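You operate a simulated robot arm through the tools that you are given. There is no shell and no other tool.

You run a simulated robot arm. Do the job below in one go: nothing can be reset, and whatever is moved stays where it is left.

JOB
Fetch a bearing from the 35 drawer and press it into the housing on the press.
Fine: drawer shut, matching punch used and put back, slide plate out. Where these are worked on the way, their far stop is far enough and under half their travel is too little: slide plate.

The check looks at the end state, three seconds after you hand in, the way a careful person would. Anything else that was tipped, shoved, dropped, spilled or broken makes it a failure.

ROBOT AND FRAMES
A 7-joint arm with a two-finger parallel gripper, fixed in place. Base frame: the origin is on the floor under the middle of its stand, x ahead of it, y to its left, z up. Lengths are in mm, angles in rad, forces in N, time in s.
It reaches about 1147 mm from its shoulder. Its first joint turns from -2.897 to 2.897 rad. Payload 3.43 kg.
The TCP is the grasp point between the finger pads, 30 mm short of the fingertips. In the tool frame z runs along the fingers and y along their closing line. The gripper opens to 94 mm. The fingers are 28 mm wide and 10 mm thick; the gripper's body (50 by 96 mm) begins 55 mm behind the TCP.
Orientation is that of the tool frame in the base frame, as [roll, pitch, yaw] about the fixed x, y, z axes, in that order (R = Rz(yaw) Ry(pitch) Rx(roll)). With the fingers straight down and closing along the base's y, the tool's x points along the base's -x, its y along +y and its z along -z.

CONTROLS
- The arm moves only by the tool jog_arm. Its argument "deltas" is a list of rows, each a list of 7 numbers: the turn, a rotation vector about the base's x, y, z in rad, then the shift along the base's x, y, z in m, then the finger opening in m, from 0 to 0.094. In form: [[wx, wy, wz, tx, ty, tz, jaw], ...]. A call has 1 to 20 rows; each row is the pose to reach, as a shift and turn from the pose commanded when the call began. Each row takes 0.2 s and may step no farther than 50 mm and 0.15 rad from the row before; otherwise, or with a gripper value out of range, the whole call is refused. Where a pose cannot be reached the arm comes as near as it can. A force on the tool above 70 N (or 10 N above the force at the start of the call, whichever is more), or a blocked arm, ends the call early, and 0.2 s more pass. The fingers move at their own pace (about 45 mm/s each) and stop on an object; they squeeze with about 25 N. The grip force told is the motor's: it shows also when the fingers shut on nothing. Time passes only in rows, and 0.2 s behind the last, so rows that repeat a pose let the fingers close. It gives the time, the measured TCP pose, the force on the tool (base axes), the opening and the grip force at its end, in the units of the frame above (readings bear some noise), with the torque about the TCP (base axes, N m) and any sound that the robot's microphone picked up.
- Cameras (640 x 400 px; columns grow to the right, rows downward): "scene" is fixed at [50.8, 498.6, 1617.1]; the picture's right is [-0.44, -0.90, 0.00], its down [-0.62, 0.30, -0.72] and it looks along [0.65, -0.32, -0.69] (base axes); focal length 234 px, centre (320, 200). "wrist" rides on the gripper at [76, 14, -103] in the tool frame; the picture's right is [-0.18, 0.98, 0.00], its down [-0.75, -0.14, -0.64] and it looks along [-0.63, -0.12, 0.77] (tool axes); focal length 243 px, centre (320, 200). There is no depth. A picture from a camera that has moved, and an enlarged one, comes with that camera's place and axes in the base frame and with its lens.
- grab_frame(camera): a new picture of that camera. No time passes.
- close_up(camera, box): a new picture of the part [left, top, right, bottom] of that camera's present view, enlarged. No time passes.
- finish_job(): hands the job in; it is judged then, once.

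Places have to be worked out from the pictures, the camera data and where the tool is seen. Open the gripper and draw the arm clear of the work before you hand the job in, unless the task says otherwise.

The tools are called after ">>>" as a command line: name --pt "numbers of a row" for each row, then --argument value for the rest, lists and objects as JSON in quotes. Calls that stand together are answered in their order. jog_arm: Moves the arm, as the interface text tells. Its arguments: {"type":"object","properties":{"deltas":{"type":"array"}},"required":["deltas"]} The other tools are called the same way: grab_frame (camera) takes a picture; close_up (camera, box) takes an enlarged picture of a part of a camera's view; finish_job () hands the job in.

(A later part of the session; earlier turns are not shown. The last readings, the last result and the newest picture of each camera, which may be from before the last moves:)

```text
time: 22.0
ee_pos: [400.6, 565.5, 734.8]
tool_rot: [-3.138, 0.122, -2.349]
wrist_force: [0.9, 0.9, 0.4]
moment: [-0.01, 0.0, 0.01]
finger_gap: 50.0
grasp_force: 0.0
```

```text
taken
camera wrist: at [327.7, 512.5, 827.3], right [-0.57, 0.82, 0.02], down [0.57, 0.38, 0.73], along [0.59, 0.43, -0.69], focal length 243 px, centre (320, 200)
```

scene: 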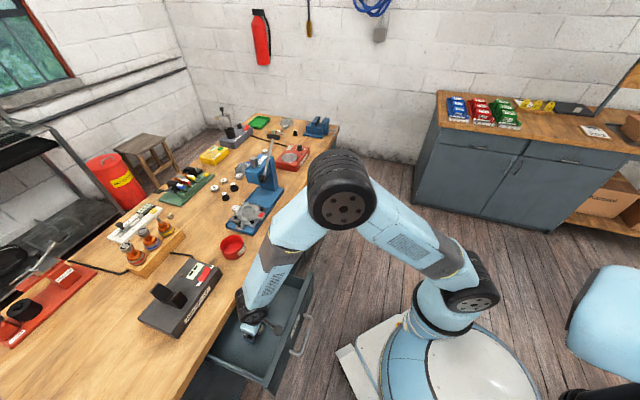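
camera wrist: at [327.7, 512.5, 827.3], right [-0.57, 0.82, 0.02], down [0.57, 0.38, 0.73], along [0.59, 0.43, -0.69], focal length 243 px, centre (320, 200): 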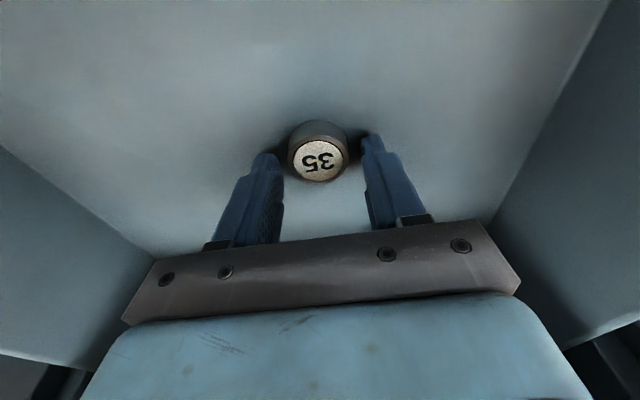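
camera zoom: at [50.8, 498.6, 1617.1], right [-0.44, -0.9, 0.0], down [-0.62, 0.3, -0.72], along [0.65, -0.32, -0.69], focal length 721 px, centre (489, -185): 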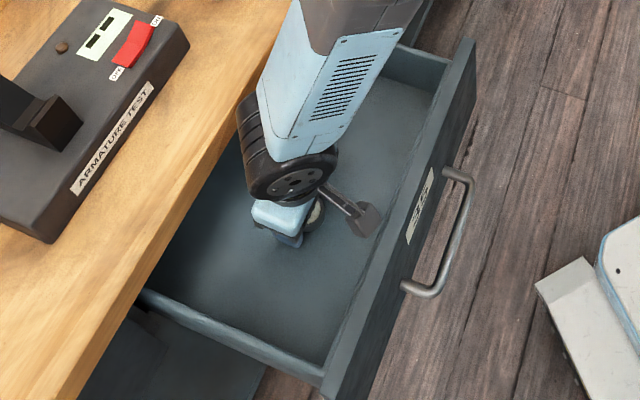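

The drawer front has been nudged out a few mm by the camera bracket, which explains the shift. I un-tilt a little and move the TCP ~4.5 mm toward the robot, so the bearing is centred and the bracket leaves the panel.

>>> jog_arm --pt "-0.025 0.0246 0 -0.0012 -0.0012 0.001 0.05" --pt "-0.0498 0.0492 0 -0.0032 -0.0032 0.001 0.05" --pt "-0.0498 0.0492 0 -0.0032 -0.0032 0.001 0.05"

>>> close_up --camera "wrist" --box '[220, 90, 420, 240]'

```text
time: 22.8
ee_pos: [396.2, 561.2, 734.9]
tool_rot: [-3.137, 0.048, -2.349]
wrist_force: [0.1, -0.3, 0.9]
moment: [0.0, -0.02, -0.01]
finger_gap: 49.9
grasp_force: 0.1
```

```text
2.67 times, centred on (320, 165) of wrist
camera zoom: at [329.3, 514.6, 834.1], right [-0.57, 0.82, 0.0], down [0.6, 0.42, 0.68], along [0.56, 0.39, -0.73], focal length 647 px, centre (320, 293)
```

zoom: 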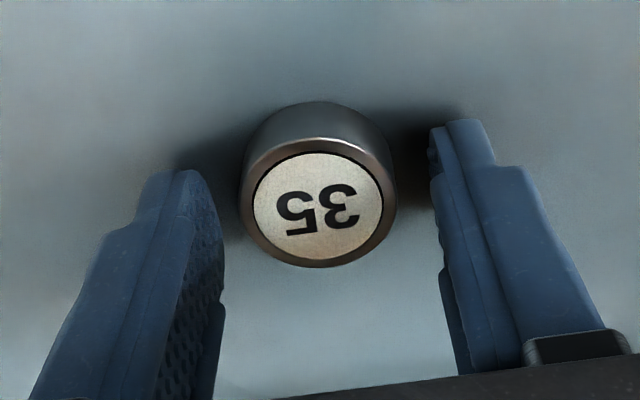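

Centred now (x≈0.6 mm, y≈-0.3 mm). I close the gripper on the bearing.

>>> jog_arm --pt "0 0 0 0 0 0 0.036" --pt "0 0 0 0 0 0 0.03" --pt "0 0 0 0 0 0 0.03" --pt "0 0 0 0 0 0 0.03"

>>> close_up --camera "wrist" --box '[220, 90, 420, 240]'

```text
time: 23.8
ee_pos: [396.5, 561.3, 734.9]
tool_rot: [-3.139, 0.05, -2.348]
wrist_force: [-0.3, -1.1, 0.4]
moment: [0.0, -0.02, 0.03]
finger_gap: 33.7
grasp_force: 25.1
```

```text
2.67 times, centred on (320, 165) of wrist
camera zoom: at [329.4, 514.7, 834.3], right [-0.57, 0.82, 0.0], down [0.6, 0.42, 0.68], along [0.56, 0.39, -0.73], focal length 647 px, centre (320, 293)
```

zoom: 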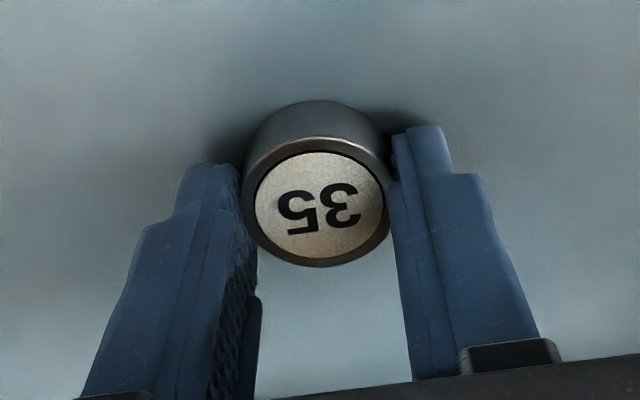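

The bearing is gripped (33.7 mm gap, 25 N). I lift it straight up out of the drawer.

>>> jog_arm --pt "0 0 0 0 0 0.015 0.03" --pt "0 0 0 0 0 0.05 0.03" --pt "0 0 0 0 0 0.09 0.03" --pt "0 0 0 0 0 0.13 0.03" --pt "0 0 0 0 0 0.17 0.03" --pt "0 0 0 0 0 0.21 0.03" --pt "0 0 0 0 0 0.25 0.03"

>>> close_up --camera "wrist" --box '[220, 90, 420, 240]'

>>> grab_frame --camera "scene"

>>> grab_frame --camera "wrist"

```text
time: 25.4
ee_pos: [396.6, 562.8, 984.7]
tool_rot: [-3.136, 0.048, -2.347]
wrist_force: [0.5, 0.4, -1.5]
moment: [0.02, -0.01, 0.0]
finger_gap: 33.7
grasp_force: 25.1
```

```text
2.67 times, centred on (320, 165) of wrist
camera zoom: at [329.2, 515.1, 1083.9], right [-0.57, 0.82, 0.0], down [0.6, 0.42, 0.68], along [0.55, 0.39, -0.73], focal length 647 px, centre (320, 293)
```

zoom: 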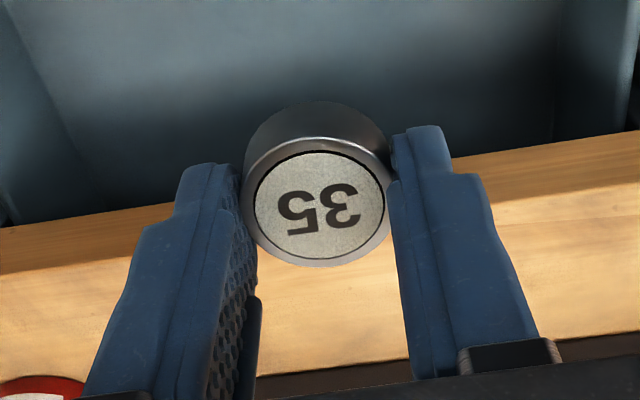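

```text
taken
```

scene: 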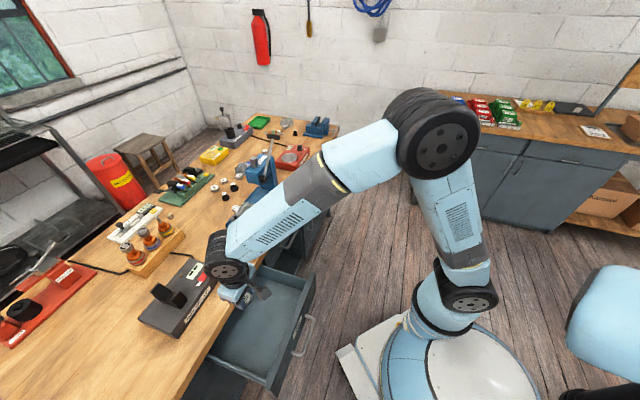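

```text
taken
camera wrist: at [329.2, 515.1, 1083.9], right [-0.57, 0.82, 0.0], down [0.6, 0.42, 0.68], along [0.55, 0.39, -0.73], focal length 243 px, centre (320, 200)
```

wrist: 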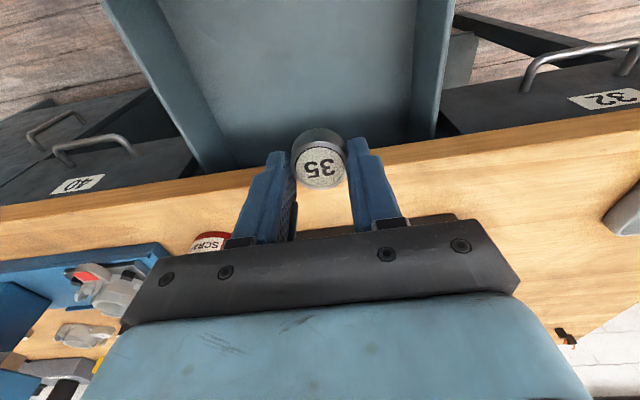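

The bearing is held well and upright. I carry it high over the bench to just before the press and look at the housing and press mechanism.

>>> jog_arm --pt "0 0 0 0.041 -0.0105 0.0144 0.03" --pt "0 0 0 0.082 -0.021 0.0288 0.03" --pt "0 0 0 0.123 -0.0315 0.0432 0.03" --pt "0 0 0 0.164 -0.042 0.0575 0.03" --pt "0 0 0 0.205 -0.0525 0.072 0.03" --pt "0 0 0 0.246 -0.063 0.0865 0.03" --pt "0 0 0 0.287 -0.0735 0.101 0.03" --pt "0 0 0 0.328 -0.084 0.115 0.03" --pt "0 0 0 0.328 -0.084 0.115 0.03"

>>> grab_frame --camera "wrist"

>>> grab_frame --camera "scene"

```text
time: 27.4
ee_pos: [725.8, 478.9, 1101.7]
tool_rot: [-3.135, 0.048, -2.347]
wrist_force: [0.5, 0.3, -1.1]
moment: [0.0, 0.01, 0.0]
finger_gap: 33.8
grasp_force: 25.2
```

```text
taken
camera wrist: at [659.0, 431.2, 1200.4], right [-0.57, 0.82, 0.0], down [0.6, 0.42, 0.68], along [0.56, 0.39, -0.73], focal length 243 px, centre (320, 200)
```

wrist: 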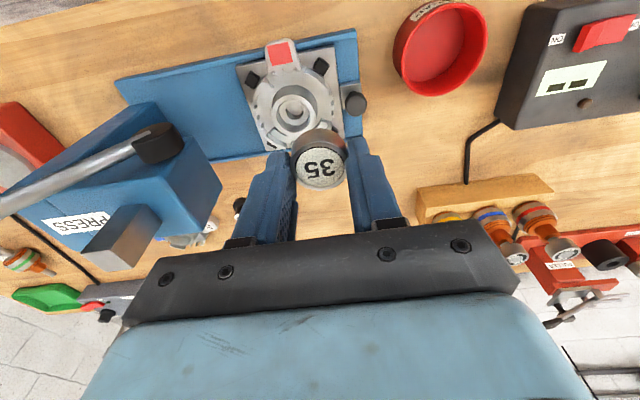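

```text
taken
```

scene: 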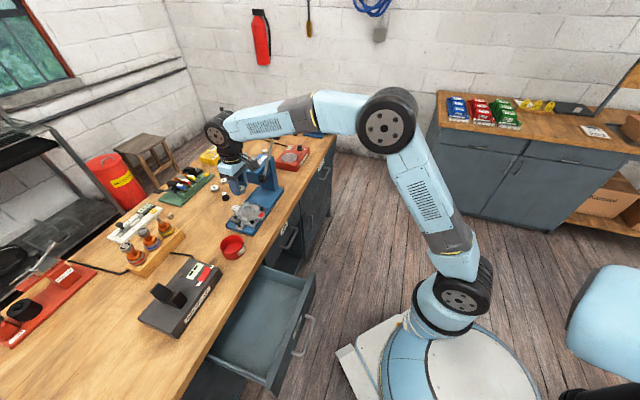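

>>> close_up --camera "wrist" --box '[220, 20, 400, 170]'

>>> close_up --camera "wrist" --box '[0, 60, 260, 290]'

>>> close_up --camera "scene" --box '[200, 130, 310, 250]'

```text
2.67 times, centred on (310, 95) of wrist
camera zoom: at [659.0, 431.2, 1200.4], right [-0.57, 0.82, 0.0], down [0.6, 0.42, 0.68], along [0.56, 0.39, -0.73], focal length 647 px, centre (347, 480)
```

zoom: 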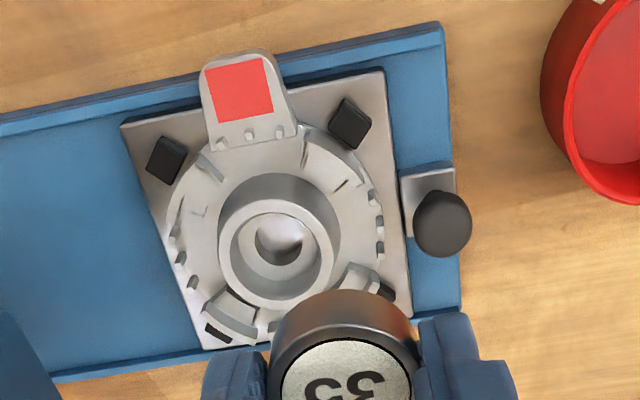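

```text
1.74 times, centred on (130, 175) of wrist
camera zoom: at [659.0, 431.2, 1200.4], right [-0.57, 0.82, 0.0], down [0.6, 0.42, 0.68], along [0.56, 0.39, -0.73], focal length 422 px, centre (650, 244)
```

zoom: 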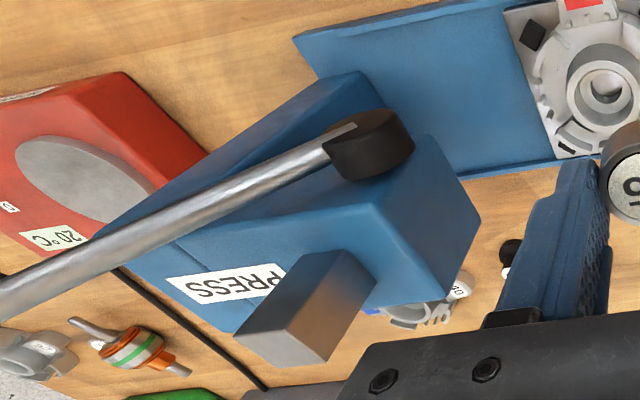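

```text
3.33 times, centred on (255, 190) of scene
camera zoom: at [50.8, 498.6, 1617.1], right [-0.44, -0.9, 0.0], down [-0.62, 0.3, -0.72], along [0.65, -0.32, -0.69], focal length 781 px, centre (537, 233)
```

zoom: 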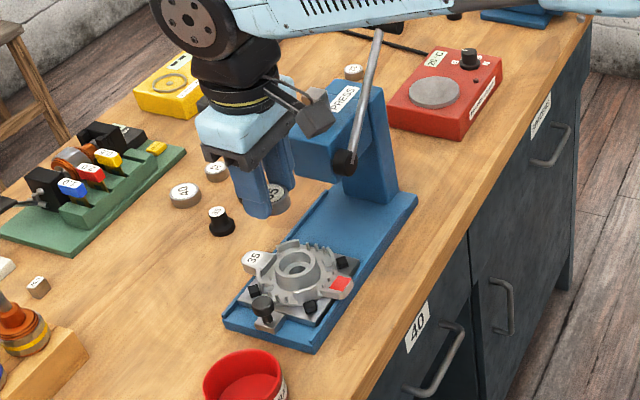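

I enlarge the housing bore to measure its centre and rim.

>>> close_up --camera "wrist" --box '[270, 65, 330, 110]'

>>> close_up --camera "scene" --box '[228, 195, 268, 225]'

```text
8.89 times, centred on (300, 88) of wrist
camera zoom: at [659.0, 431.2, 1200.4], right [-0.57, 0.82, 0.0], down [0.6, 0.42, 0.68], along [0.56, 0.39, -0.73], focal length 2157 px, centre (498, 1200)
```

zoom: 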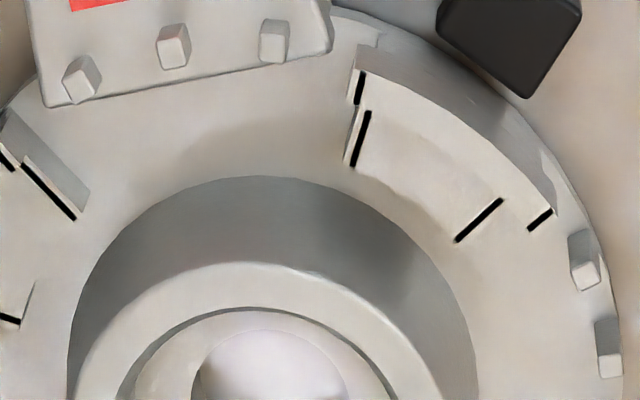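

```text
13.33 times, centred on (248, 210) of scene
camera zoom: at [50.8, 498.6, 1617.1], right [-0.44, -0.9, 0.0], down [-0.62, 0.3, -0.72], along [0.65, -0.32, -0.69], focal length 3125 px, centre (1280, 67)
```

zoom: 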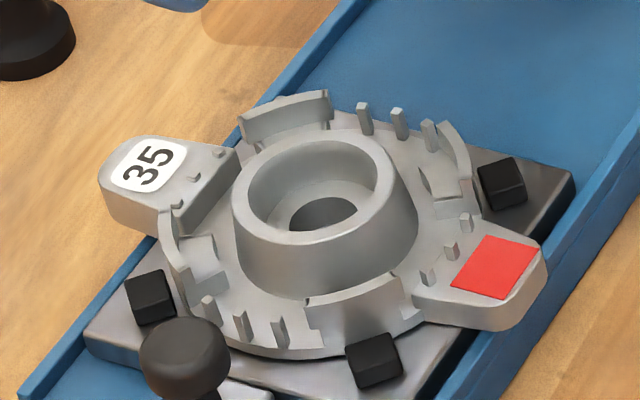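

I shift so the tool axis is over the housing for a more direct measurement of the rim.

>>> jog_arm --pt "0 0 0 0.022 -0.002 -0.01 0.03" --pt "0 0 0 0.044 -0.004 -0.02 0.03" --pt "0 0 0 0.044 -0.004 -0.02 0.03"

>>> grab_frame --camera "wrist"

>>> close_up --camera "wrist" --box '[280, 50, 380, 120]'

>>> close_up --camera "wrist" --box '[220, 30, 420, 180]'

```text
time: 28.2
ee_pos: [770.4, 473.3, 1081.2]
tool_rot: [-3.136, 0.05, -2.347]
wrist_force: [-0.5, -0.8, -0.4]
moment: [-0.01, 0.0, 0.02]
finger_gap: 33.8
grasp_force: 25.2
```

```text
taken
camera wrist: at [702.0, 426.1, 1180.2], right [-0.57, 0.82, 0.0], down [0.6, 0.42, 0.68], along [0.56, 0.39, -0.73], focal length 243 px, centre (320, 200)
```

wrist: 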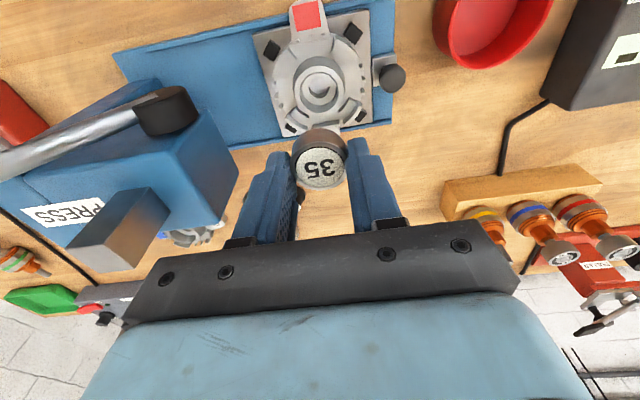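

```text
5.71 times, centred on (330, 85) of wrist
camera zoom: at [702.0, 426.1, 1180.2], right [-0.57, 0.82, 0.0], down [0.6, 0.42, 0.68], along [0.56, 0.39, -0.73], focal length 1386 px, centre (263, 857)
```

zoom: 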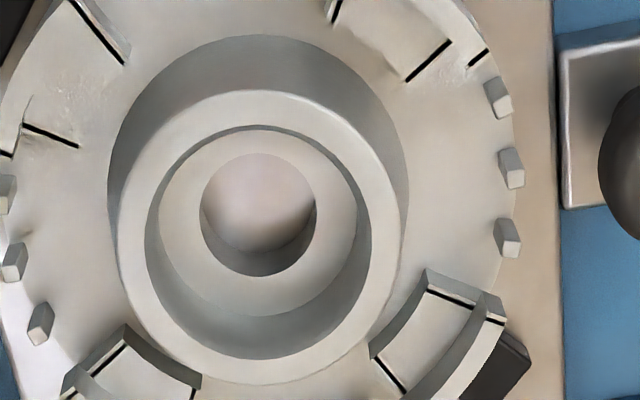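

```text
2.67 times, centred on (320, 105) of wrist
camera zoom: at [702.0, 426.1, 1180.2], right [-0.57, 0.82, 0.0], down [0.6, 0.42, 0.68], along [0.56, 0.39, -0.73], focal length 647 px, centre (320, 453)
```

zoom: 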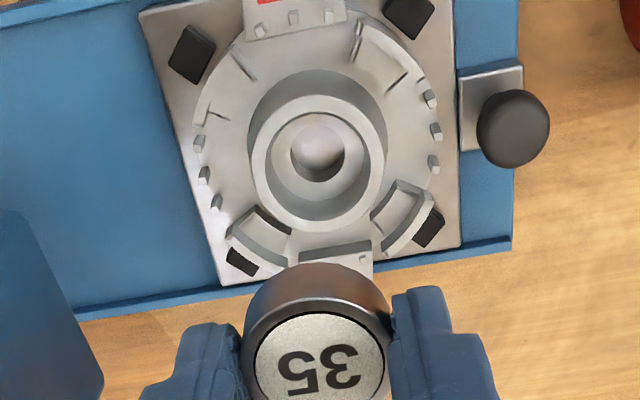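

Housing rim centre ≈(768.5, 474.7), rim top z≈930–935; bearing hangs 35 mm below TCP. I move over it and descend to about 30 mm above the rim, then verify alignment from both cameras.

>>> jog_arm --pt "0 0 0 -0.0025 0.0017 -0.02 0.03" --pt "0 0 0 -0.0025 0.0017 -0.05 0.03" --pt "0 0 0 -0.0025 0.0017 -0.081 0.03" --pt "0 0 0 -0.0025 0.0017 -0.081 0.03"

>>> close_up --camera "wrist" --box '[220, 60, 420, 210]'

>>> close_up --camera "scene" --box '[215, 155, 285, 230]'

>>> grab_frame --camera "wrist"

```text
time: 29.2
ee_pos: [768.3, 475.5, 1000.8]
tool_rot: [-3.135, 0.051, -2.348]
wrist_force: [0.0, -0.6, -0.5]
moment: [0.04, 0.0, -0.03]
finger_gap: 33.5
grasp_force: 24.4
```

```text
2.67 times, centred on (320, 135) of wrist
camera zoom: at [700.0, 428.9, 1099.9], right [-0.57, 0.82, 0.0], down [0.6, 0.42, 0.68], along [0.56, 0.39, -0.73], focal length 647 px, centre (320, 373)
```

zoom: 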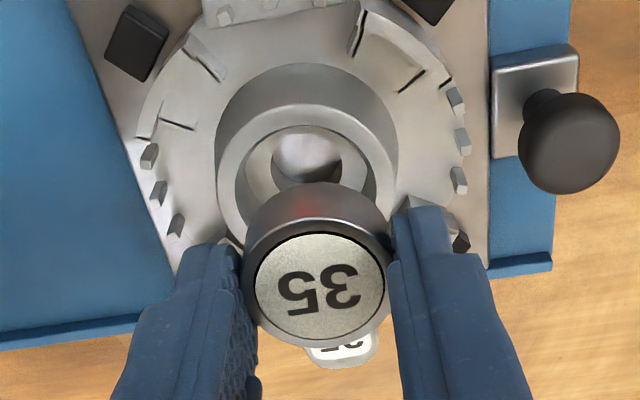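

```text
5.33 times, centred on (250, 192) of scene
camera zoom: at [50.8, 498.6, 1617.1], right [-0.44, -0.9, 0.0], down [-0.62, 0.3, -0.72], along [0.65, -0.32, -0.69], focal length 1250 px, centre (693, 240)
```

zoom: 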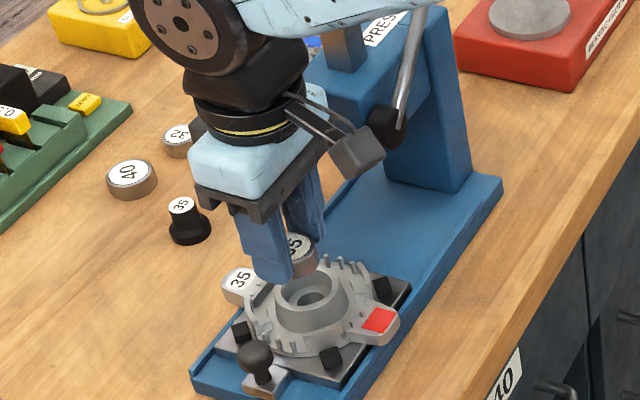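

```text
taken
camera wrist: at [700.0, 428.9, 1099.9], right [-0.57, 0.82, 0.0], down [0.6, 0.42, 0.68], along [0.56, 0.39, -0.73], focal length 243 px, centre (320, 200)
```

wrist: 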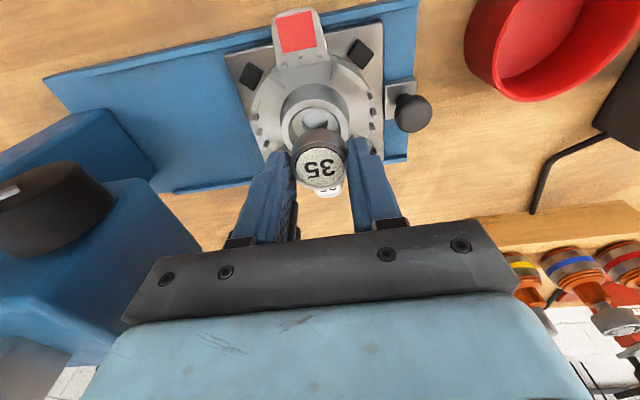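

The rim is nearer z≈945, with its centre ≈(766.5, 471.4). I correct by (-2.4, -3.8) mm and descend to just above the rim, then re-check.

>>> jog_arm --pt "0 0 0 -0.0024 -0.0038 0 0.03" --pt "0 0 0 -0.0024 -0.0038 -0.012 0.03" --pt "0 0 0 -0.0024 -0.0038 -0.012 0.03"

>>> close_up --camera "wrist" --box '[240, 80, 400, 200]'

>>> close_up --camera "scene" --box '[228, 185, 272, 220]'

```text
time: 30.0
ee_pos: [765.1, 472.0, 988.7]
tool_rot: [-3.136, 0.05, -2.347]
wrist_force: [0.5, -0.7, -1.1]
moment: [0.03, 0.03, 0.02]
finger_gap: 34.0
grasp_force: 24.5
```

```text
3.33 times, centred on (320, 140) of wrist
camera zoom: at [697.6, 424.5, 1086.2], right [-0.57, 0.82, 0.0], down [0.6, 0.42, 0.68], along [0.56, 0.39, -0.73], focal length 809 px, centre (320, 400)
```

zoom: 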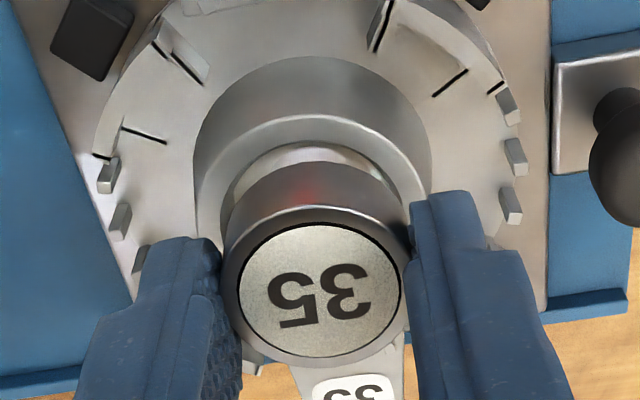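

```text
11.43 times, centred on (250, 202) of scene
camera zoom: at [50.8, 498.6, 1617.1], right [-0.44, -0.9, 0.0], down [-0.62, 0.3, -0.72], along [0.65, -0.32, -0.69], focal length 2679 px, centre (1120, 171)
```

zoom: 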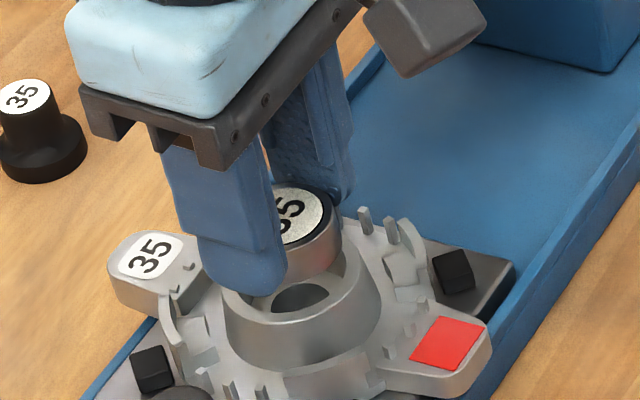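

Alignment is within about a millimetre. I lower in small steps, watching the force for contact with the rim.

>>> jog_arm --pt "0 0 0 -0.0002 -0.0004 -0.002 0.03" --pt "0 0 0 -0.0002 -0.0004 -0.004 0.03" --pt "0 0 0 -0.0002 -0.0004 -0.006 0.03"

>>> jog_arm --pt "0 0 0 0 0 -0.001 0.03" --pt "0 0 0 0 0 -0.002 0.03"

```text
time: 30.8
ee_pos: [764.8, 471.3, 980.6]
tool_rot: [-3.136, 0.05, -2.347]
wrist_force: [0.0, 0.5, -1.2]
moment: [0.04, -0.02, 0.05]
finger_gap: 33.4
grasp_force: 25.1
```

```text
time: 31.4
ee_pos: [765.0, 471.1, 979.1]
tool_rot: [-3.137, 0.051, -2.347]
wrist_force: [0.0, -0.5, -0.2]
moment: [0.02, 0.0, -0.01]
finger_gap: 33.5
grasp_force: 24.2
```

No contact yet at bearing bottom ≈943.5; I look again before continuing.

>>> close_up --camera "wrist" --box '[240, 80, 400, 200]'

>>> close_up --camera "scene" --box '[228, 185, 272, 220]'

```text
3.33 times, centred on (320, 140) of wrist
camera zoom: at [697.4, 424.0, 1077.9], right [-0.57, 0.82, 0.0], down [0.6, 0.42, 0.68], along [0.56, 0.39, -0.73], focal length 809 px, centre (320, 400)
```

zoom: 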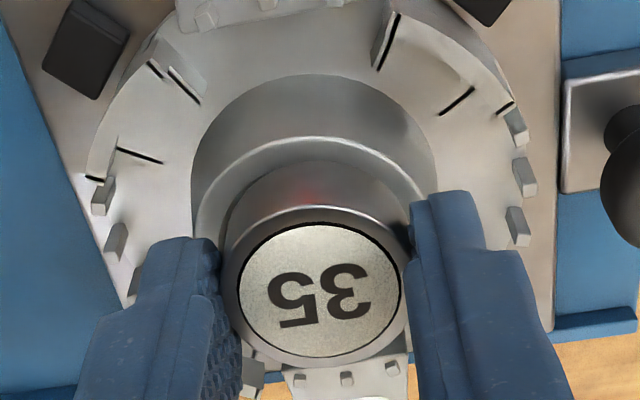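

```text
11.43 times, centred on (250, 202) of scene
camera zoom: at [50.8, 498.6, 1617.1], right [-0.44, -0.9, 0.0], down [-0.62, 0.3, -0.72], along [0.65, -0.32, -0.69], focal length 2679 px, centre (1120, 171)
```

zoom: 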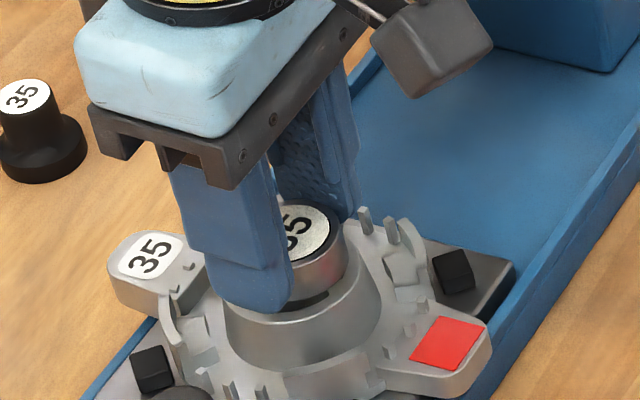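

The bearing is right over the bore with a small gap; I continue in 1 mm steps.

>>> jog_arm --pt "0 0 0 0 0 -0.001 0.03" --pt "0 0 0 0 0 -0.002 0.03" --pt "0 0 0 0 0 -0.003 0.03"

>>> close_up --camera "scene" --box '[228, 185, 272, 220]'

```text
time: 32.2
ee_pos: [764.8, 471.8, 976.1]
tool_rot: [-3.137, 0.049, -2.349]
wrist_force: [-0.3, -0.1, -0.7]
moment: [0.01, -0.01, -0.03]
finger_gap: 33.7
grasp_force: 24.5
```

```text
11.43 times, centred on (250, 202) of scene
camera zoom: at [50.8, 498.6, 1617.1], right [-0.44, -0.9, 0.0], down [-0.62, 0.3, -0.72], along [0.65, -0.32, -0.69], focal length 2679 px, centre (1120, 171)
```

zoom: 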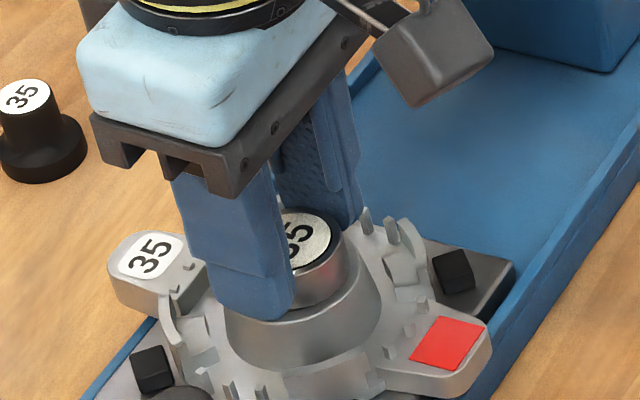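

Still no force; I lower 1 mm at a time.

>>> jog_arm --pt "0 0 0 0 0 -0.001 0.03" --pt "0 0 0 0 0 -0.001 0.03"

>>> jog_arm --pt "0 0 0 0 0 -0.001 0.03" --pt "0 0 0 0 0 -0.001 0.03"

```text
time: 32.8
ee_pos: [765.0, 470.9, 975.1]
tool_rot: [-3.136, 0.047, -2.347]
wrist_force: [-1.0, -0.6, -1.6]
moment: [-0.01, 0.0, 0.01]
finger_gap: 33.6
grasp_force: 24.6
```

```text
time: 33.4
ee_pos: [763.9, 471.9, 973.1]
tool_rot: [-3.136, 0.048, -2.347]
wrist_force: [0.3, -0.5, -0.2]
moment: [-0.05, 0.0, -0.01]
finger_gap: 33.5
grasp_force: 25.0
```

>>> close_up --camera "scene" --box '[228, 185, 272, 220]'

>>> close_up --camera "wrist" --box '[240, 80, 400, 200]'

```text
11.43 times, centred on (250, 202) of scene
camera zoom: at [50.8, 498.6, 1617.1], right [-0.44, -0.9, 0.0], down [-0.62, 0.3, -0.72], along [0.65, -0.32, -0.69], focal length 2679 px, centre (1120, 171)
```

zoom: 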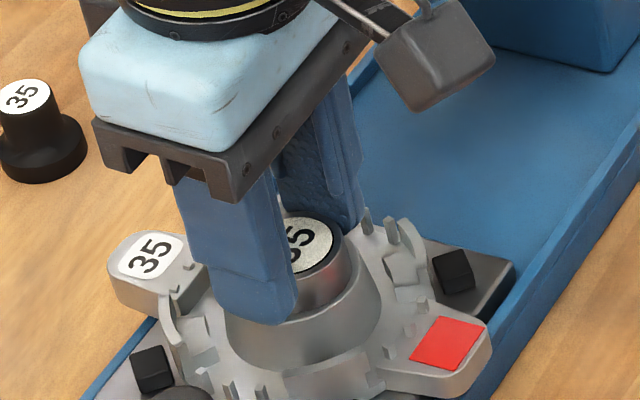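

```text
3.33 times, centred on (320, 140) of wrist
camera zoom: at [697.0, 424.1, 1072.5], right [-0.57, 0.82, 0.0], down [0.6, 0.42, 0.68], along [0.56, 0.39, -0.73], focal length 809 px, centre (320, 400)
```

zoom: 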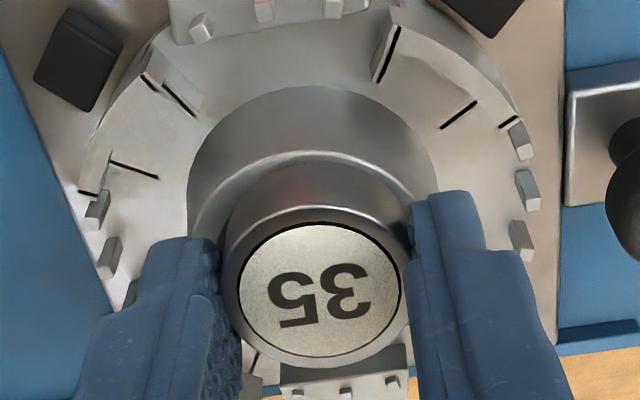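

No contact force yet, so I continue lowering in 1 mm steps, watching for either the bearing or the fingertips touching the rim.

>>> jog_arm --pt "0 0 0 0 0 -0.001 0.03" --pt "0 0 0 0 0 -0.002 0.03"

>>> jog_arm --pt "0 0 0 0 0 -0.001 0.03" --pt "0 0 0 0 0 -0.001 0.03"

>>> close_up --camera "scene" --box '[228, 185, 272, 220]'

```text
time: 34.0
ee_pos: [764.2, 472.0, 970.8]
tool_rot: [-3.137, 0.05, -2.347]
wrist_force: [1.2, -0.6, 3.5]
moment: [0.0, -0.01, -0.03]
finger_gap: 33.7
grasp_force: 25.0
```

```text
time: 34.6
ee_pos: [764.1, 472.6, 972.2]
tool_rot: [-3.135, 0.051, -2.347]
wrist_force: [-1.0, -1.1, 11.8]
moment: [-0.02, 0.21, 0.0]
finger_gap: 33.6
grasp_force: 25.3
```

```text
11.43 times, centred on (250, 202) of scene
camera zoom: at [50.8, 498.6, 1617.1], right [-0.44, -0.9, 0.0], down [-0.62, 0.3, -0.72], along [0.65, -0.32, -0.69], focal length 2679 px, centre (1120, 171)
```

zoom: 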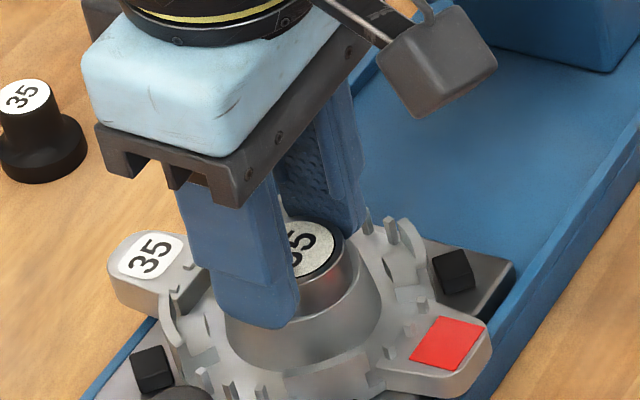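

Contact at ~12 N; the torque says the touch is at about (-18, -2) mm from the TCP, i.e. the bearing sits too far toward -x. I lift slightly, shift +1.5 mm in x, and lower again.

>>> jog_arm --pt "0 0 0 0 0 0.002 0.03" --pt "0 0 0 0.0015 0 0.002 0.03" --pt "0 0 0 0.0015 0 0.001 0.03" --pt "0 0 0 0.0015 0 0.0 0.03"

>>> jog_arm --pt "0 0 0 0 0 -0.001 0.03" --pt "0 0 0 0 0 -0.001 0.03"

```text
time: 35.6
ee_pos: [766.0, 471.3, 971.1]
tool_rot: [-3.136, 0.052, -2.347]
wrist_force: [2.8, 0.2, 10.8]
moment: [0.02, 0.09, -0.02]
finger_gap: 33.7
grasp_force: 24.6
```

```text
time: 36.2
ee_pos: [766.0, 470.5, 970.8]
tool_rot: [-3.137, 0.052, -2.347]
wrist_force: [5.1, -1.6, 17.3]
moment: [0.01, 0.07, 0.03]
finger_gap: 33.5
grasp_force: 25.0
```

The contact is now nearly central (moment small), so the bearing seems seated in the lead-in. I check the pictures.

>>> close_up --camera "scene" --box '[228, 185, 272, 220]'

>>> close_up --camera "wrist" --box '[240, 80, 400, 200]'

```text
11.43 times, centred on (250, 202) of scene
camera zoom: at [50.8, 498.6, 1617.1], right [-0.44, -0.9, 0.0], down [-0.62, 0.3, -0.72], along [0.65, -0.32, -0.69], focal length 2679 px, centre (1120, 171)
```

zoom: 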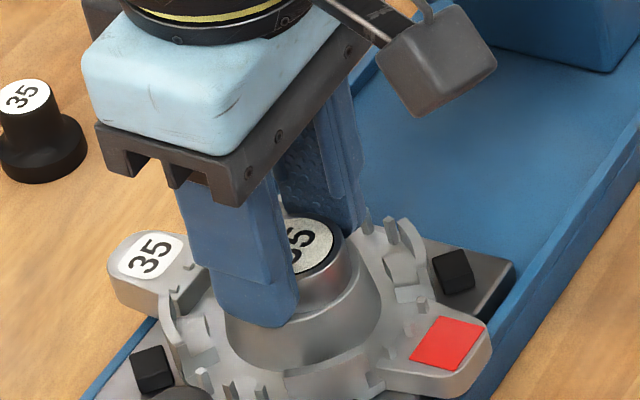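

```text
3.33 times, centred on (320, 140) of wrist
camera zoom: at [698.4, 423.8, 1069.4], right [-0.57, 0.82, 0.0], down [0.6, 0.42, 0.68], along [0.56, 0.39, -0.73], focal length 809 px, centre (320, 400)
```

zoom: 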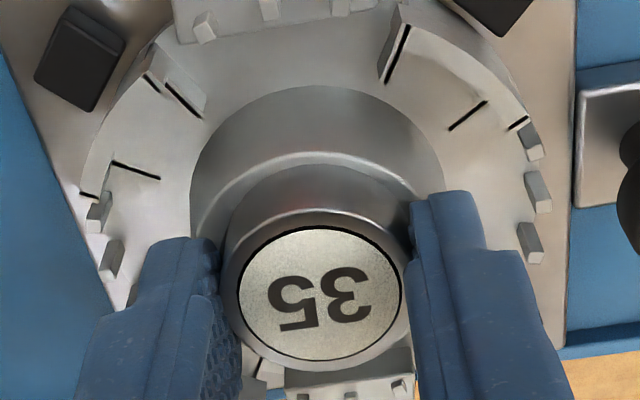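

I zoom in more tightly to judge concentricity of the bearing on the rim.

>>> close_up --camera "scene" --box '[240, 195, 264, 217]'

>>> close_up --camera "wrist" --box '[275, 110, 365, 180]'

```text
16.00 times, centred on (252, 206) of scene
camera zoom: at [50.8, 498.6, 1617.1], right [-0.44, -0.9, 0.0], down [-0.62, 0.3, -0.72], along [0.65, -0.32, -0.69], focal length 3750 px, centre (1408, 104)
```

zoom: 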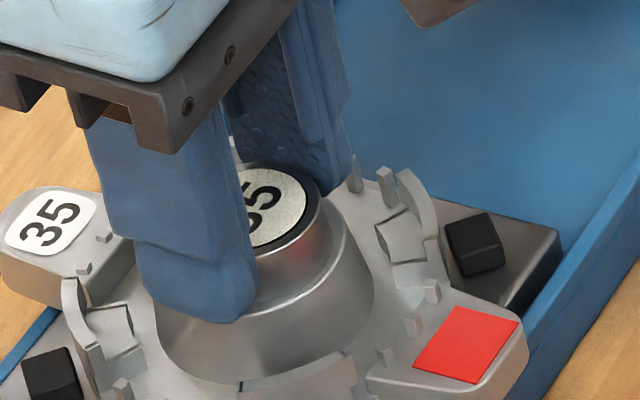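

```text
5.71 times, centred on (320, 145) of wrist
camera zoom: at [698.4, 423.8, 1069.4], right [-0.57, 0.82, 0.0], down [0.6, 0.42, 0.68], along [0.56, 0.39, -0.73], focal length 1386 px, centre (320, 514)
```

zoom: 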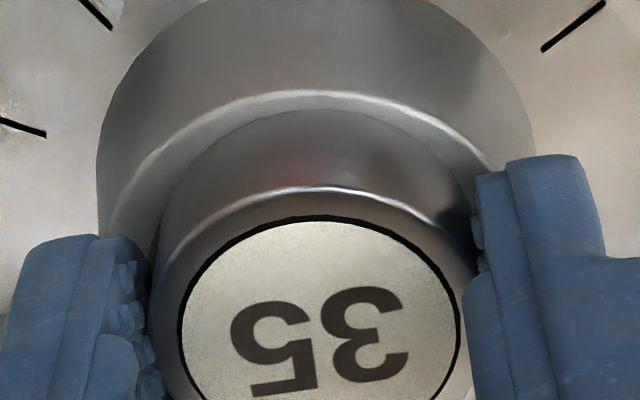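

Both views show the bearing offset about 3.7 mm toward the robot (-n) on the rim. I lift 4 mm, shift +3.7 mm along n, and check again before lowering.

>>> jog_arm --pt "0 0 0 0 0 0.003 0.03" --pt "0 0 0 0.0023 0.0029 0.005 0.03" --pt "0 0 0 0.0023 0.0029 0.005 0.03"

>>> close_up --camera "scene" --box '[240, 195, 264, 217]'

>>> close_up --camera "wrist" --box '[275, 100, 365, 170]'

```text
time: 37.0
ee_pos: [768.2, 474.3, 973.9]
tool_rot: [-3.139, 0.05, -2.349]
wrist_force: [1.3, -0.6, -1.0]
moment: [-0.01, 0.01, -0.04]
finger_gap: 33.6
grasp_force: 24.8
```

```text
16.00 times, centred on (252, 206) of scene
camera zoom: at [50.8, 498.6, 1617.1], right [-0.44, -0.9, 0.0], down [-0.62, 0.3, -0.72], along [0.65, -0.32, -0.69], focal length 3750 px, centre (1408, 104)
```

zoom: 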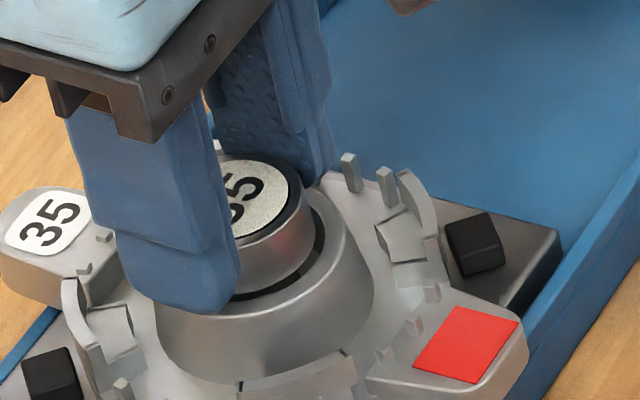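

```text
5.71 times, centred on (320, 135) of wrist
camera zoom: at [700.4, 427.2, 1072.8], right [-0.57, 0.82, 0.0], down [0.6, 0.42, 0.68], along [0.55, 0.39, -0.73], focal length 1386 px, centre (320, 571)
```

zoom: 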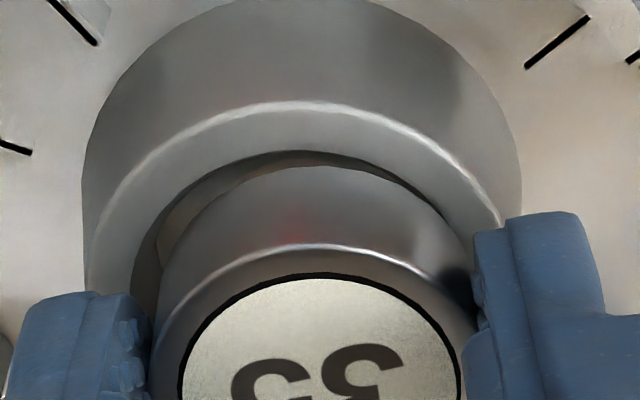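

Now the full rim annulus shows around the bearing; it's nearly concentric. I add a small +0.5 mm (n) and +0.4 mm (u) correction and lower gently.

>>> jog_arm --pt "0 0 0 0.0006 0.0001 -0.001 0.03" --pt "0 0 0 0.0006 0.0001 -0.002 0.03" --pt "0 0 0 0.0006 0.0001 -0.003 0.03" --pt "0 0 0 0.0006 0.0001 -0.004 0.03" --pt "0 0 0 0.0006 0.0001 -0.005 0.03"

>>> close_up --camera "scene" --box '[240, 195, 264, 217]'

>>> close_up --camera "wrist" --box '[275, 100, 365, 170]'

```text
time: 38.2
ee_pos: [769.4, 474.3, 970.3]
tool_rot: [-3.137, 0.05, -2.348]
wrist_force: [2.3, -1.1, 1.9]
moment: [-0.06, -0.08, -0.02]
finger_gap: 33.8
grasp_force: 24.9
```

```text
16.00 times, centred on (252, 206) of scene
camera zoom: at [50.8, 498.6, 1617.1], right [-0.44, -0.9, 0.0], down [-0.62, 0.3, -0.72], along [0.65, -0.32, -0.69], focal length 3750 px, centre (1408, 104)
```

zoom: 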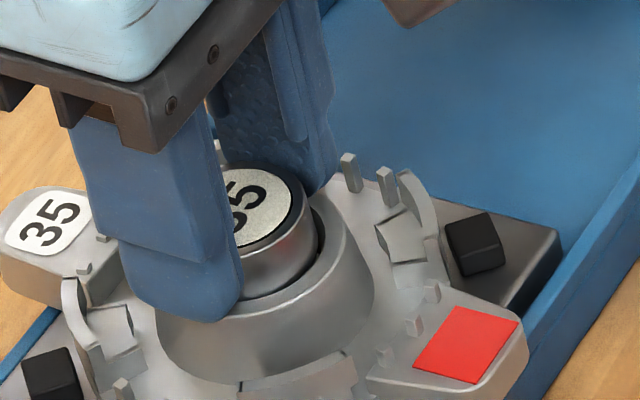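

```text
5.71 times, centred on (320, 135) of wrist
camera zoom: at [701.4, 427.2, 1068.5], right [-0.57, 0.82, 0.0], down [0.6, 0.42, 0.68], along [0.56, 0.39, -0.73], focal length 1386 px, centre (320, 571)
```

zoom: 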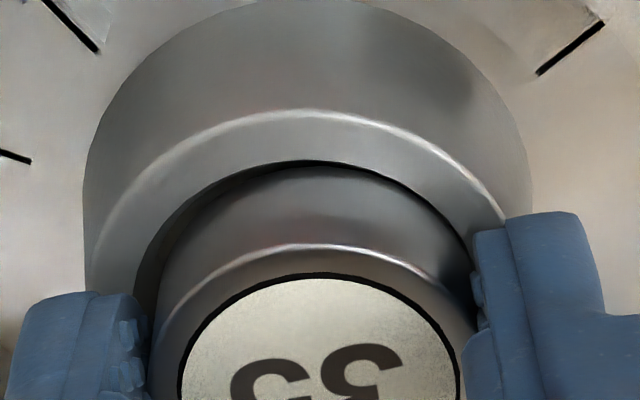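

The bearing seems to be entering the bore with little force. I nudge +0.4 mm along u and continue lowering 1 mm at a time.

>>> jog_arm --pt "0 0 0 0.0003 -0.0003 -0.001 0.03" --pt "0 0 0 0.0003 -0.0003 -0.002 0.03"

>>> jog_arm --pt "0 0 0 0 0 -0.001 0.03" --pt "0 0 0 0 0 -0.001 0.03"

>>> close_up --camera "scene" --box '[240, 195, 264, 217]'

>>> close_up --camera "wrist" --box '[275, 100, 365, 170]'

```text
time: 38.8
ee_pos: [769.2, 473.6, 969.3]
tool_rot: [-3.137, 0.053, -2.347]
wrist_force: [5.2, 0.5, 8.7]
moment: [0.02, 0.06, 0.0]
finger_gap: 33.3
grasp_force: 24.4
```

```text
time: 39.4
ee_pos: [769.3, 474.6, 968.2]
tool_rot: [-3.137, 0.054, -2.347]
wrist_force: [4.6, 2.1, 23.1]
moment: [0.16, 0.32, -0.01]
finger_gap: 33.3
grasp_force: 24.9
```

```text
16.00 times, centred on (252, 206) of scene
camera zoom: at [50.8, 498.6, 1617.1], right [-0.44, -0.9, 0.0], down [-0.62, 0.3, -0.72], along [0.65, -0.32, -0.69], focal length 3750 px, centre (1408, 104)
```

zoom: 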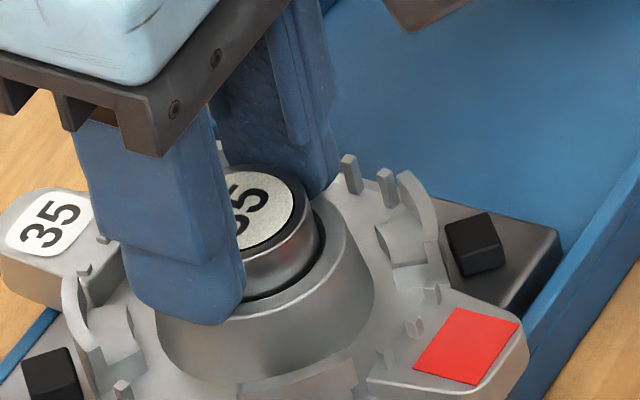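

```text
5.71 times, centred on (320, 135) of wrist
camera zoom: at [701.1, 426.6, 1067.2], right [-0.57, 0.82, 0.01], down [0.6, 0.42, 0.68], along [0.56, 0.39, -0.73], focal length 1386 px, centre (320, 571)
```

zoom: 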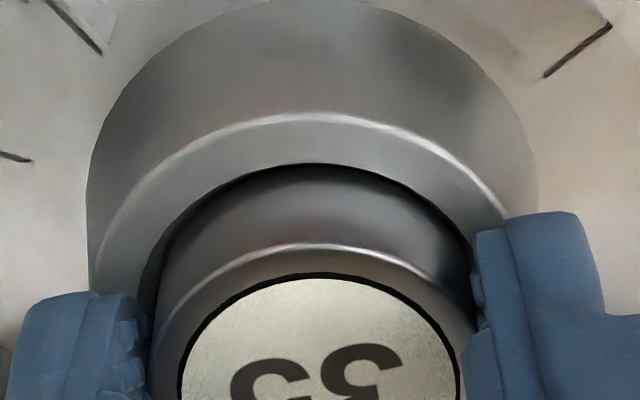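

Force ~23 N with contact on the -u side; bearing needs to go slightly +u/+n. I lift 1.5 mm, shift, and lower again.

>>> jog_arm --pt "0 0 0 0 0 0.0015 0.03" --pt "0 0 0 0.0008 -0.0004 0.0015 0.03" --pt "0 0 0 0.0008 -0.0004 0.0005 0.03" --pt "0 0 0 0.0008 -0.0004 -0.0005 0.03"

>>> jog_arm --pt "0 0 0 0 0 -0.001 0.03" --pt "0 0 0 0 0 -0.001 0.03"

>>> close_up --camera "wrist" --box '[275, 100, 365, 170]'

>>> close_up --camera "scene" --box '[240, 195, 264, 217]'

```text
time: 40.4
ee_pos: [770.7, 472.8, 968.6]
tool_rot: [-3.137, 0.052, -2.349]
wrist_force: [3.0, 4.6, 28.7]
moment: [0.29, 0.49, 0.16]
finger_gap: 33.7
grasp_force: 24.7
```

```text
time: 41.0
ee_pos: [769.4, 472.4, 968.7]
tool_rot: [-3.136, 0.057, -2.348]
wrist_force: [6.3, 8.6, 44.5]
moment: [0.42, 0.73, -0.05]
finger_gap: 33.8
grasp_force: 25.0
```

```text
5.71 times, centred on (320, 135) of wrist
camera zoom: at [701.5, 425.7, 1066.9], right [-0.57, 0.82, 0.01], down [0.6, 0.41, 0.68], along [0.56, 0.39, -0.73], focal length 1386 px, centre (320, 571)
```

zoom: 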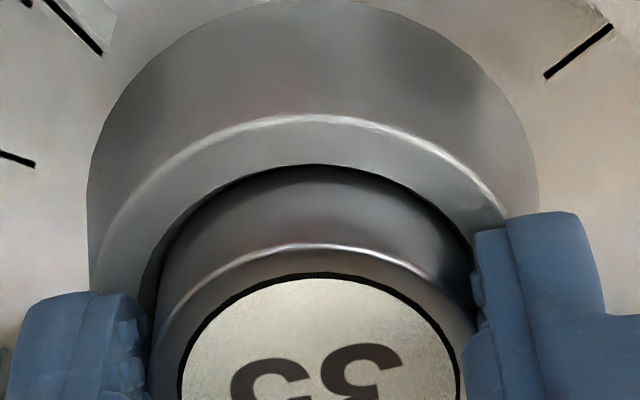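

```text
16.00 times, centred on (252, 206) of scene
camera zoom: at [50.8, 498.6, 1617.1], right [-0.44, -0.9, 0.0], down [-0.62, 0.3, -0.72], along [0.65, -0.32, -0.69], focal length 3750 px, centre (1408, 104)
```

zoom: 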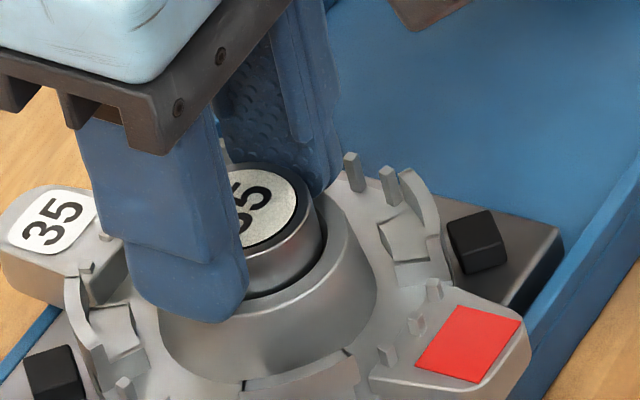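

The remaining load is at the fingertip radius on the -u side, meaning the fingertips have reached the rim while the bearing sits inside the bore mouth. I relieve the load by 1 mm, then open slightly to release.

>>> jog_arm --pt "0 0 0 0 0 0.001 0.03" --pt "0 0 0 0 0 0.002 0.03" --pt "0 0 0 0 0 0.002 0.03"

>>> jog_arm --pt "0 0 0 0 0 0 0.036" --pt "0 0 0 0 0 0 0.04" --pt "0 0 0 0 0 0 0.044" --pt "0 0 0 0 0 0 0.044"

>>> close_up --camera "wrist" --box '[255, 90, 385, 190]'

>>> close_up --camera "scene" --box '[240, 195, 264, 217]'

```text
time: 41.8
ee_pos: [768.9, 473.4, 969.2]
tool_rot: [-3.135, 0.049, -2.349]
wrist_force: [5.8, 8.0, 39.4]
moment: [0.37, 0.59, -0.2]
finger_gap: 33.4
grasp_force: 24.5
```

```text
time: 42.8
ee_pos: [769.8, 471.9, 969.7]
tool_rot: [-3.136, 0.05, -2.348]
wrist_force: [12.8, -2.3, 37.4]
moment: [0.17, 0.49, -0.13]
finger_gap: 38.4
grasp_force: 0.0
```

```text
4.00 times, centred on (320, 140) of wrist
camera zoom: at [702.5, 425.0, 1067.2], right [-0.57, 0.82, 0.0], down [0.6, 0.42, 0.68], along [0.56, 0.39, -0.73], focal length 970 px, centre (320, 440)
```

zoom: 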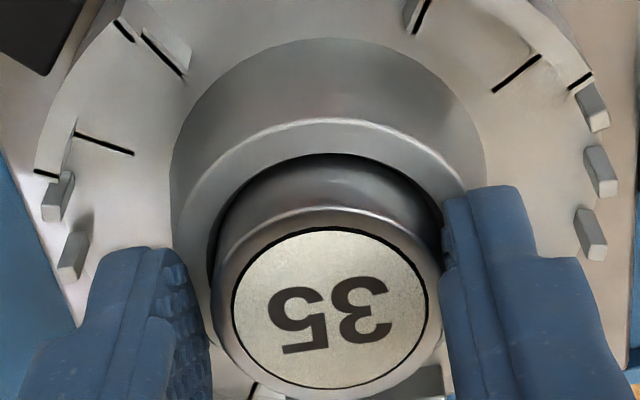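

```text
16.00 times, centred on (252, 206) of scene
camera zoom: at [50.8, 498.6, 1617.1], right [-0.44, -0.9, 0.0], down [-0.62, 0.3, -0.72], along [0.65, -0.32, -0.69], focal length 3750 px, centre (1408, 104)
```

zoom: 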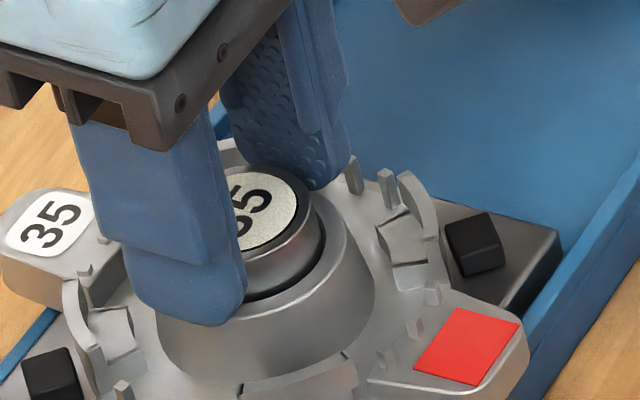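

There's still ~37 N of downward contact and the fingers opened only partly, so the tips are dragging on the rim. I raise a few mm more before opening.

>>> jog_arm --pt "0 0 0 0 0 0.001 0.044" --pt "0 0 0 0 0 0.002 0.044" --pt "0 0 0 0 0 0.002 0.044"

>>> close_up --camera "wrist" --box '[255, 90, 385, 190]'

```text
time: 43.6
ee_pos: [768.6, 472.8, 969.7]
tool_rot: [-3.138, 0.047, -2.348]
wrist_force: [3.0, -5.6, 18.7]
moment: [-0.06, 0.31, 0.08]
finger_gap: 40.4
grasp_force: 0.0
```

```text
4.00 times, centred on (320, 140) of wrist
camera zoom: at [701.4, 425.6, 1067.6], right [-0.57, 0.82, 0.01], down [0.61, 0.42, 0.68], along [0.55, 0.39, -0.74], focal length 970 px, centre (320, 440)
```

zoom: 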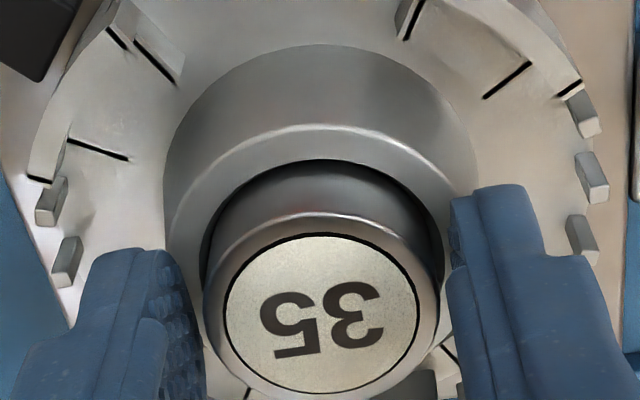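

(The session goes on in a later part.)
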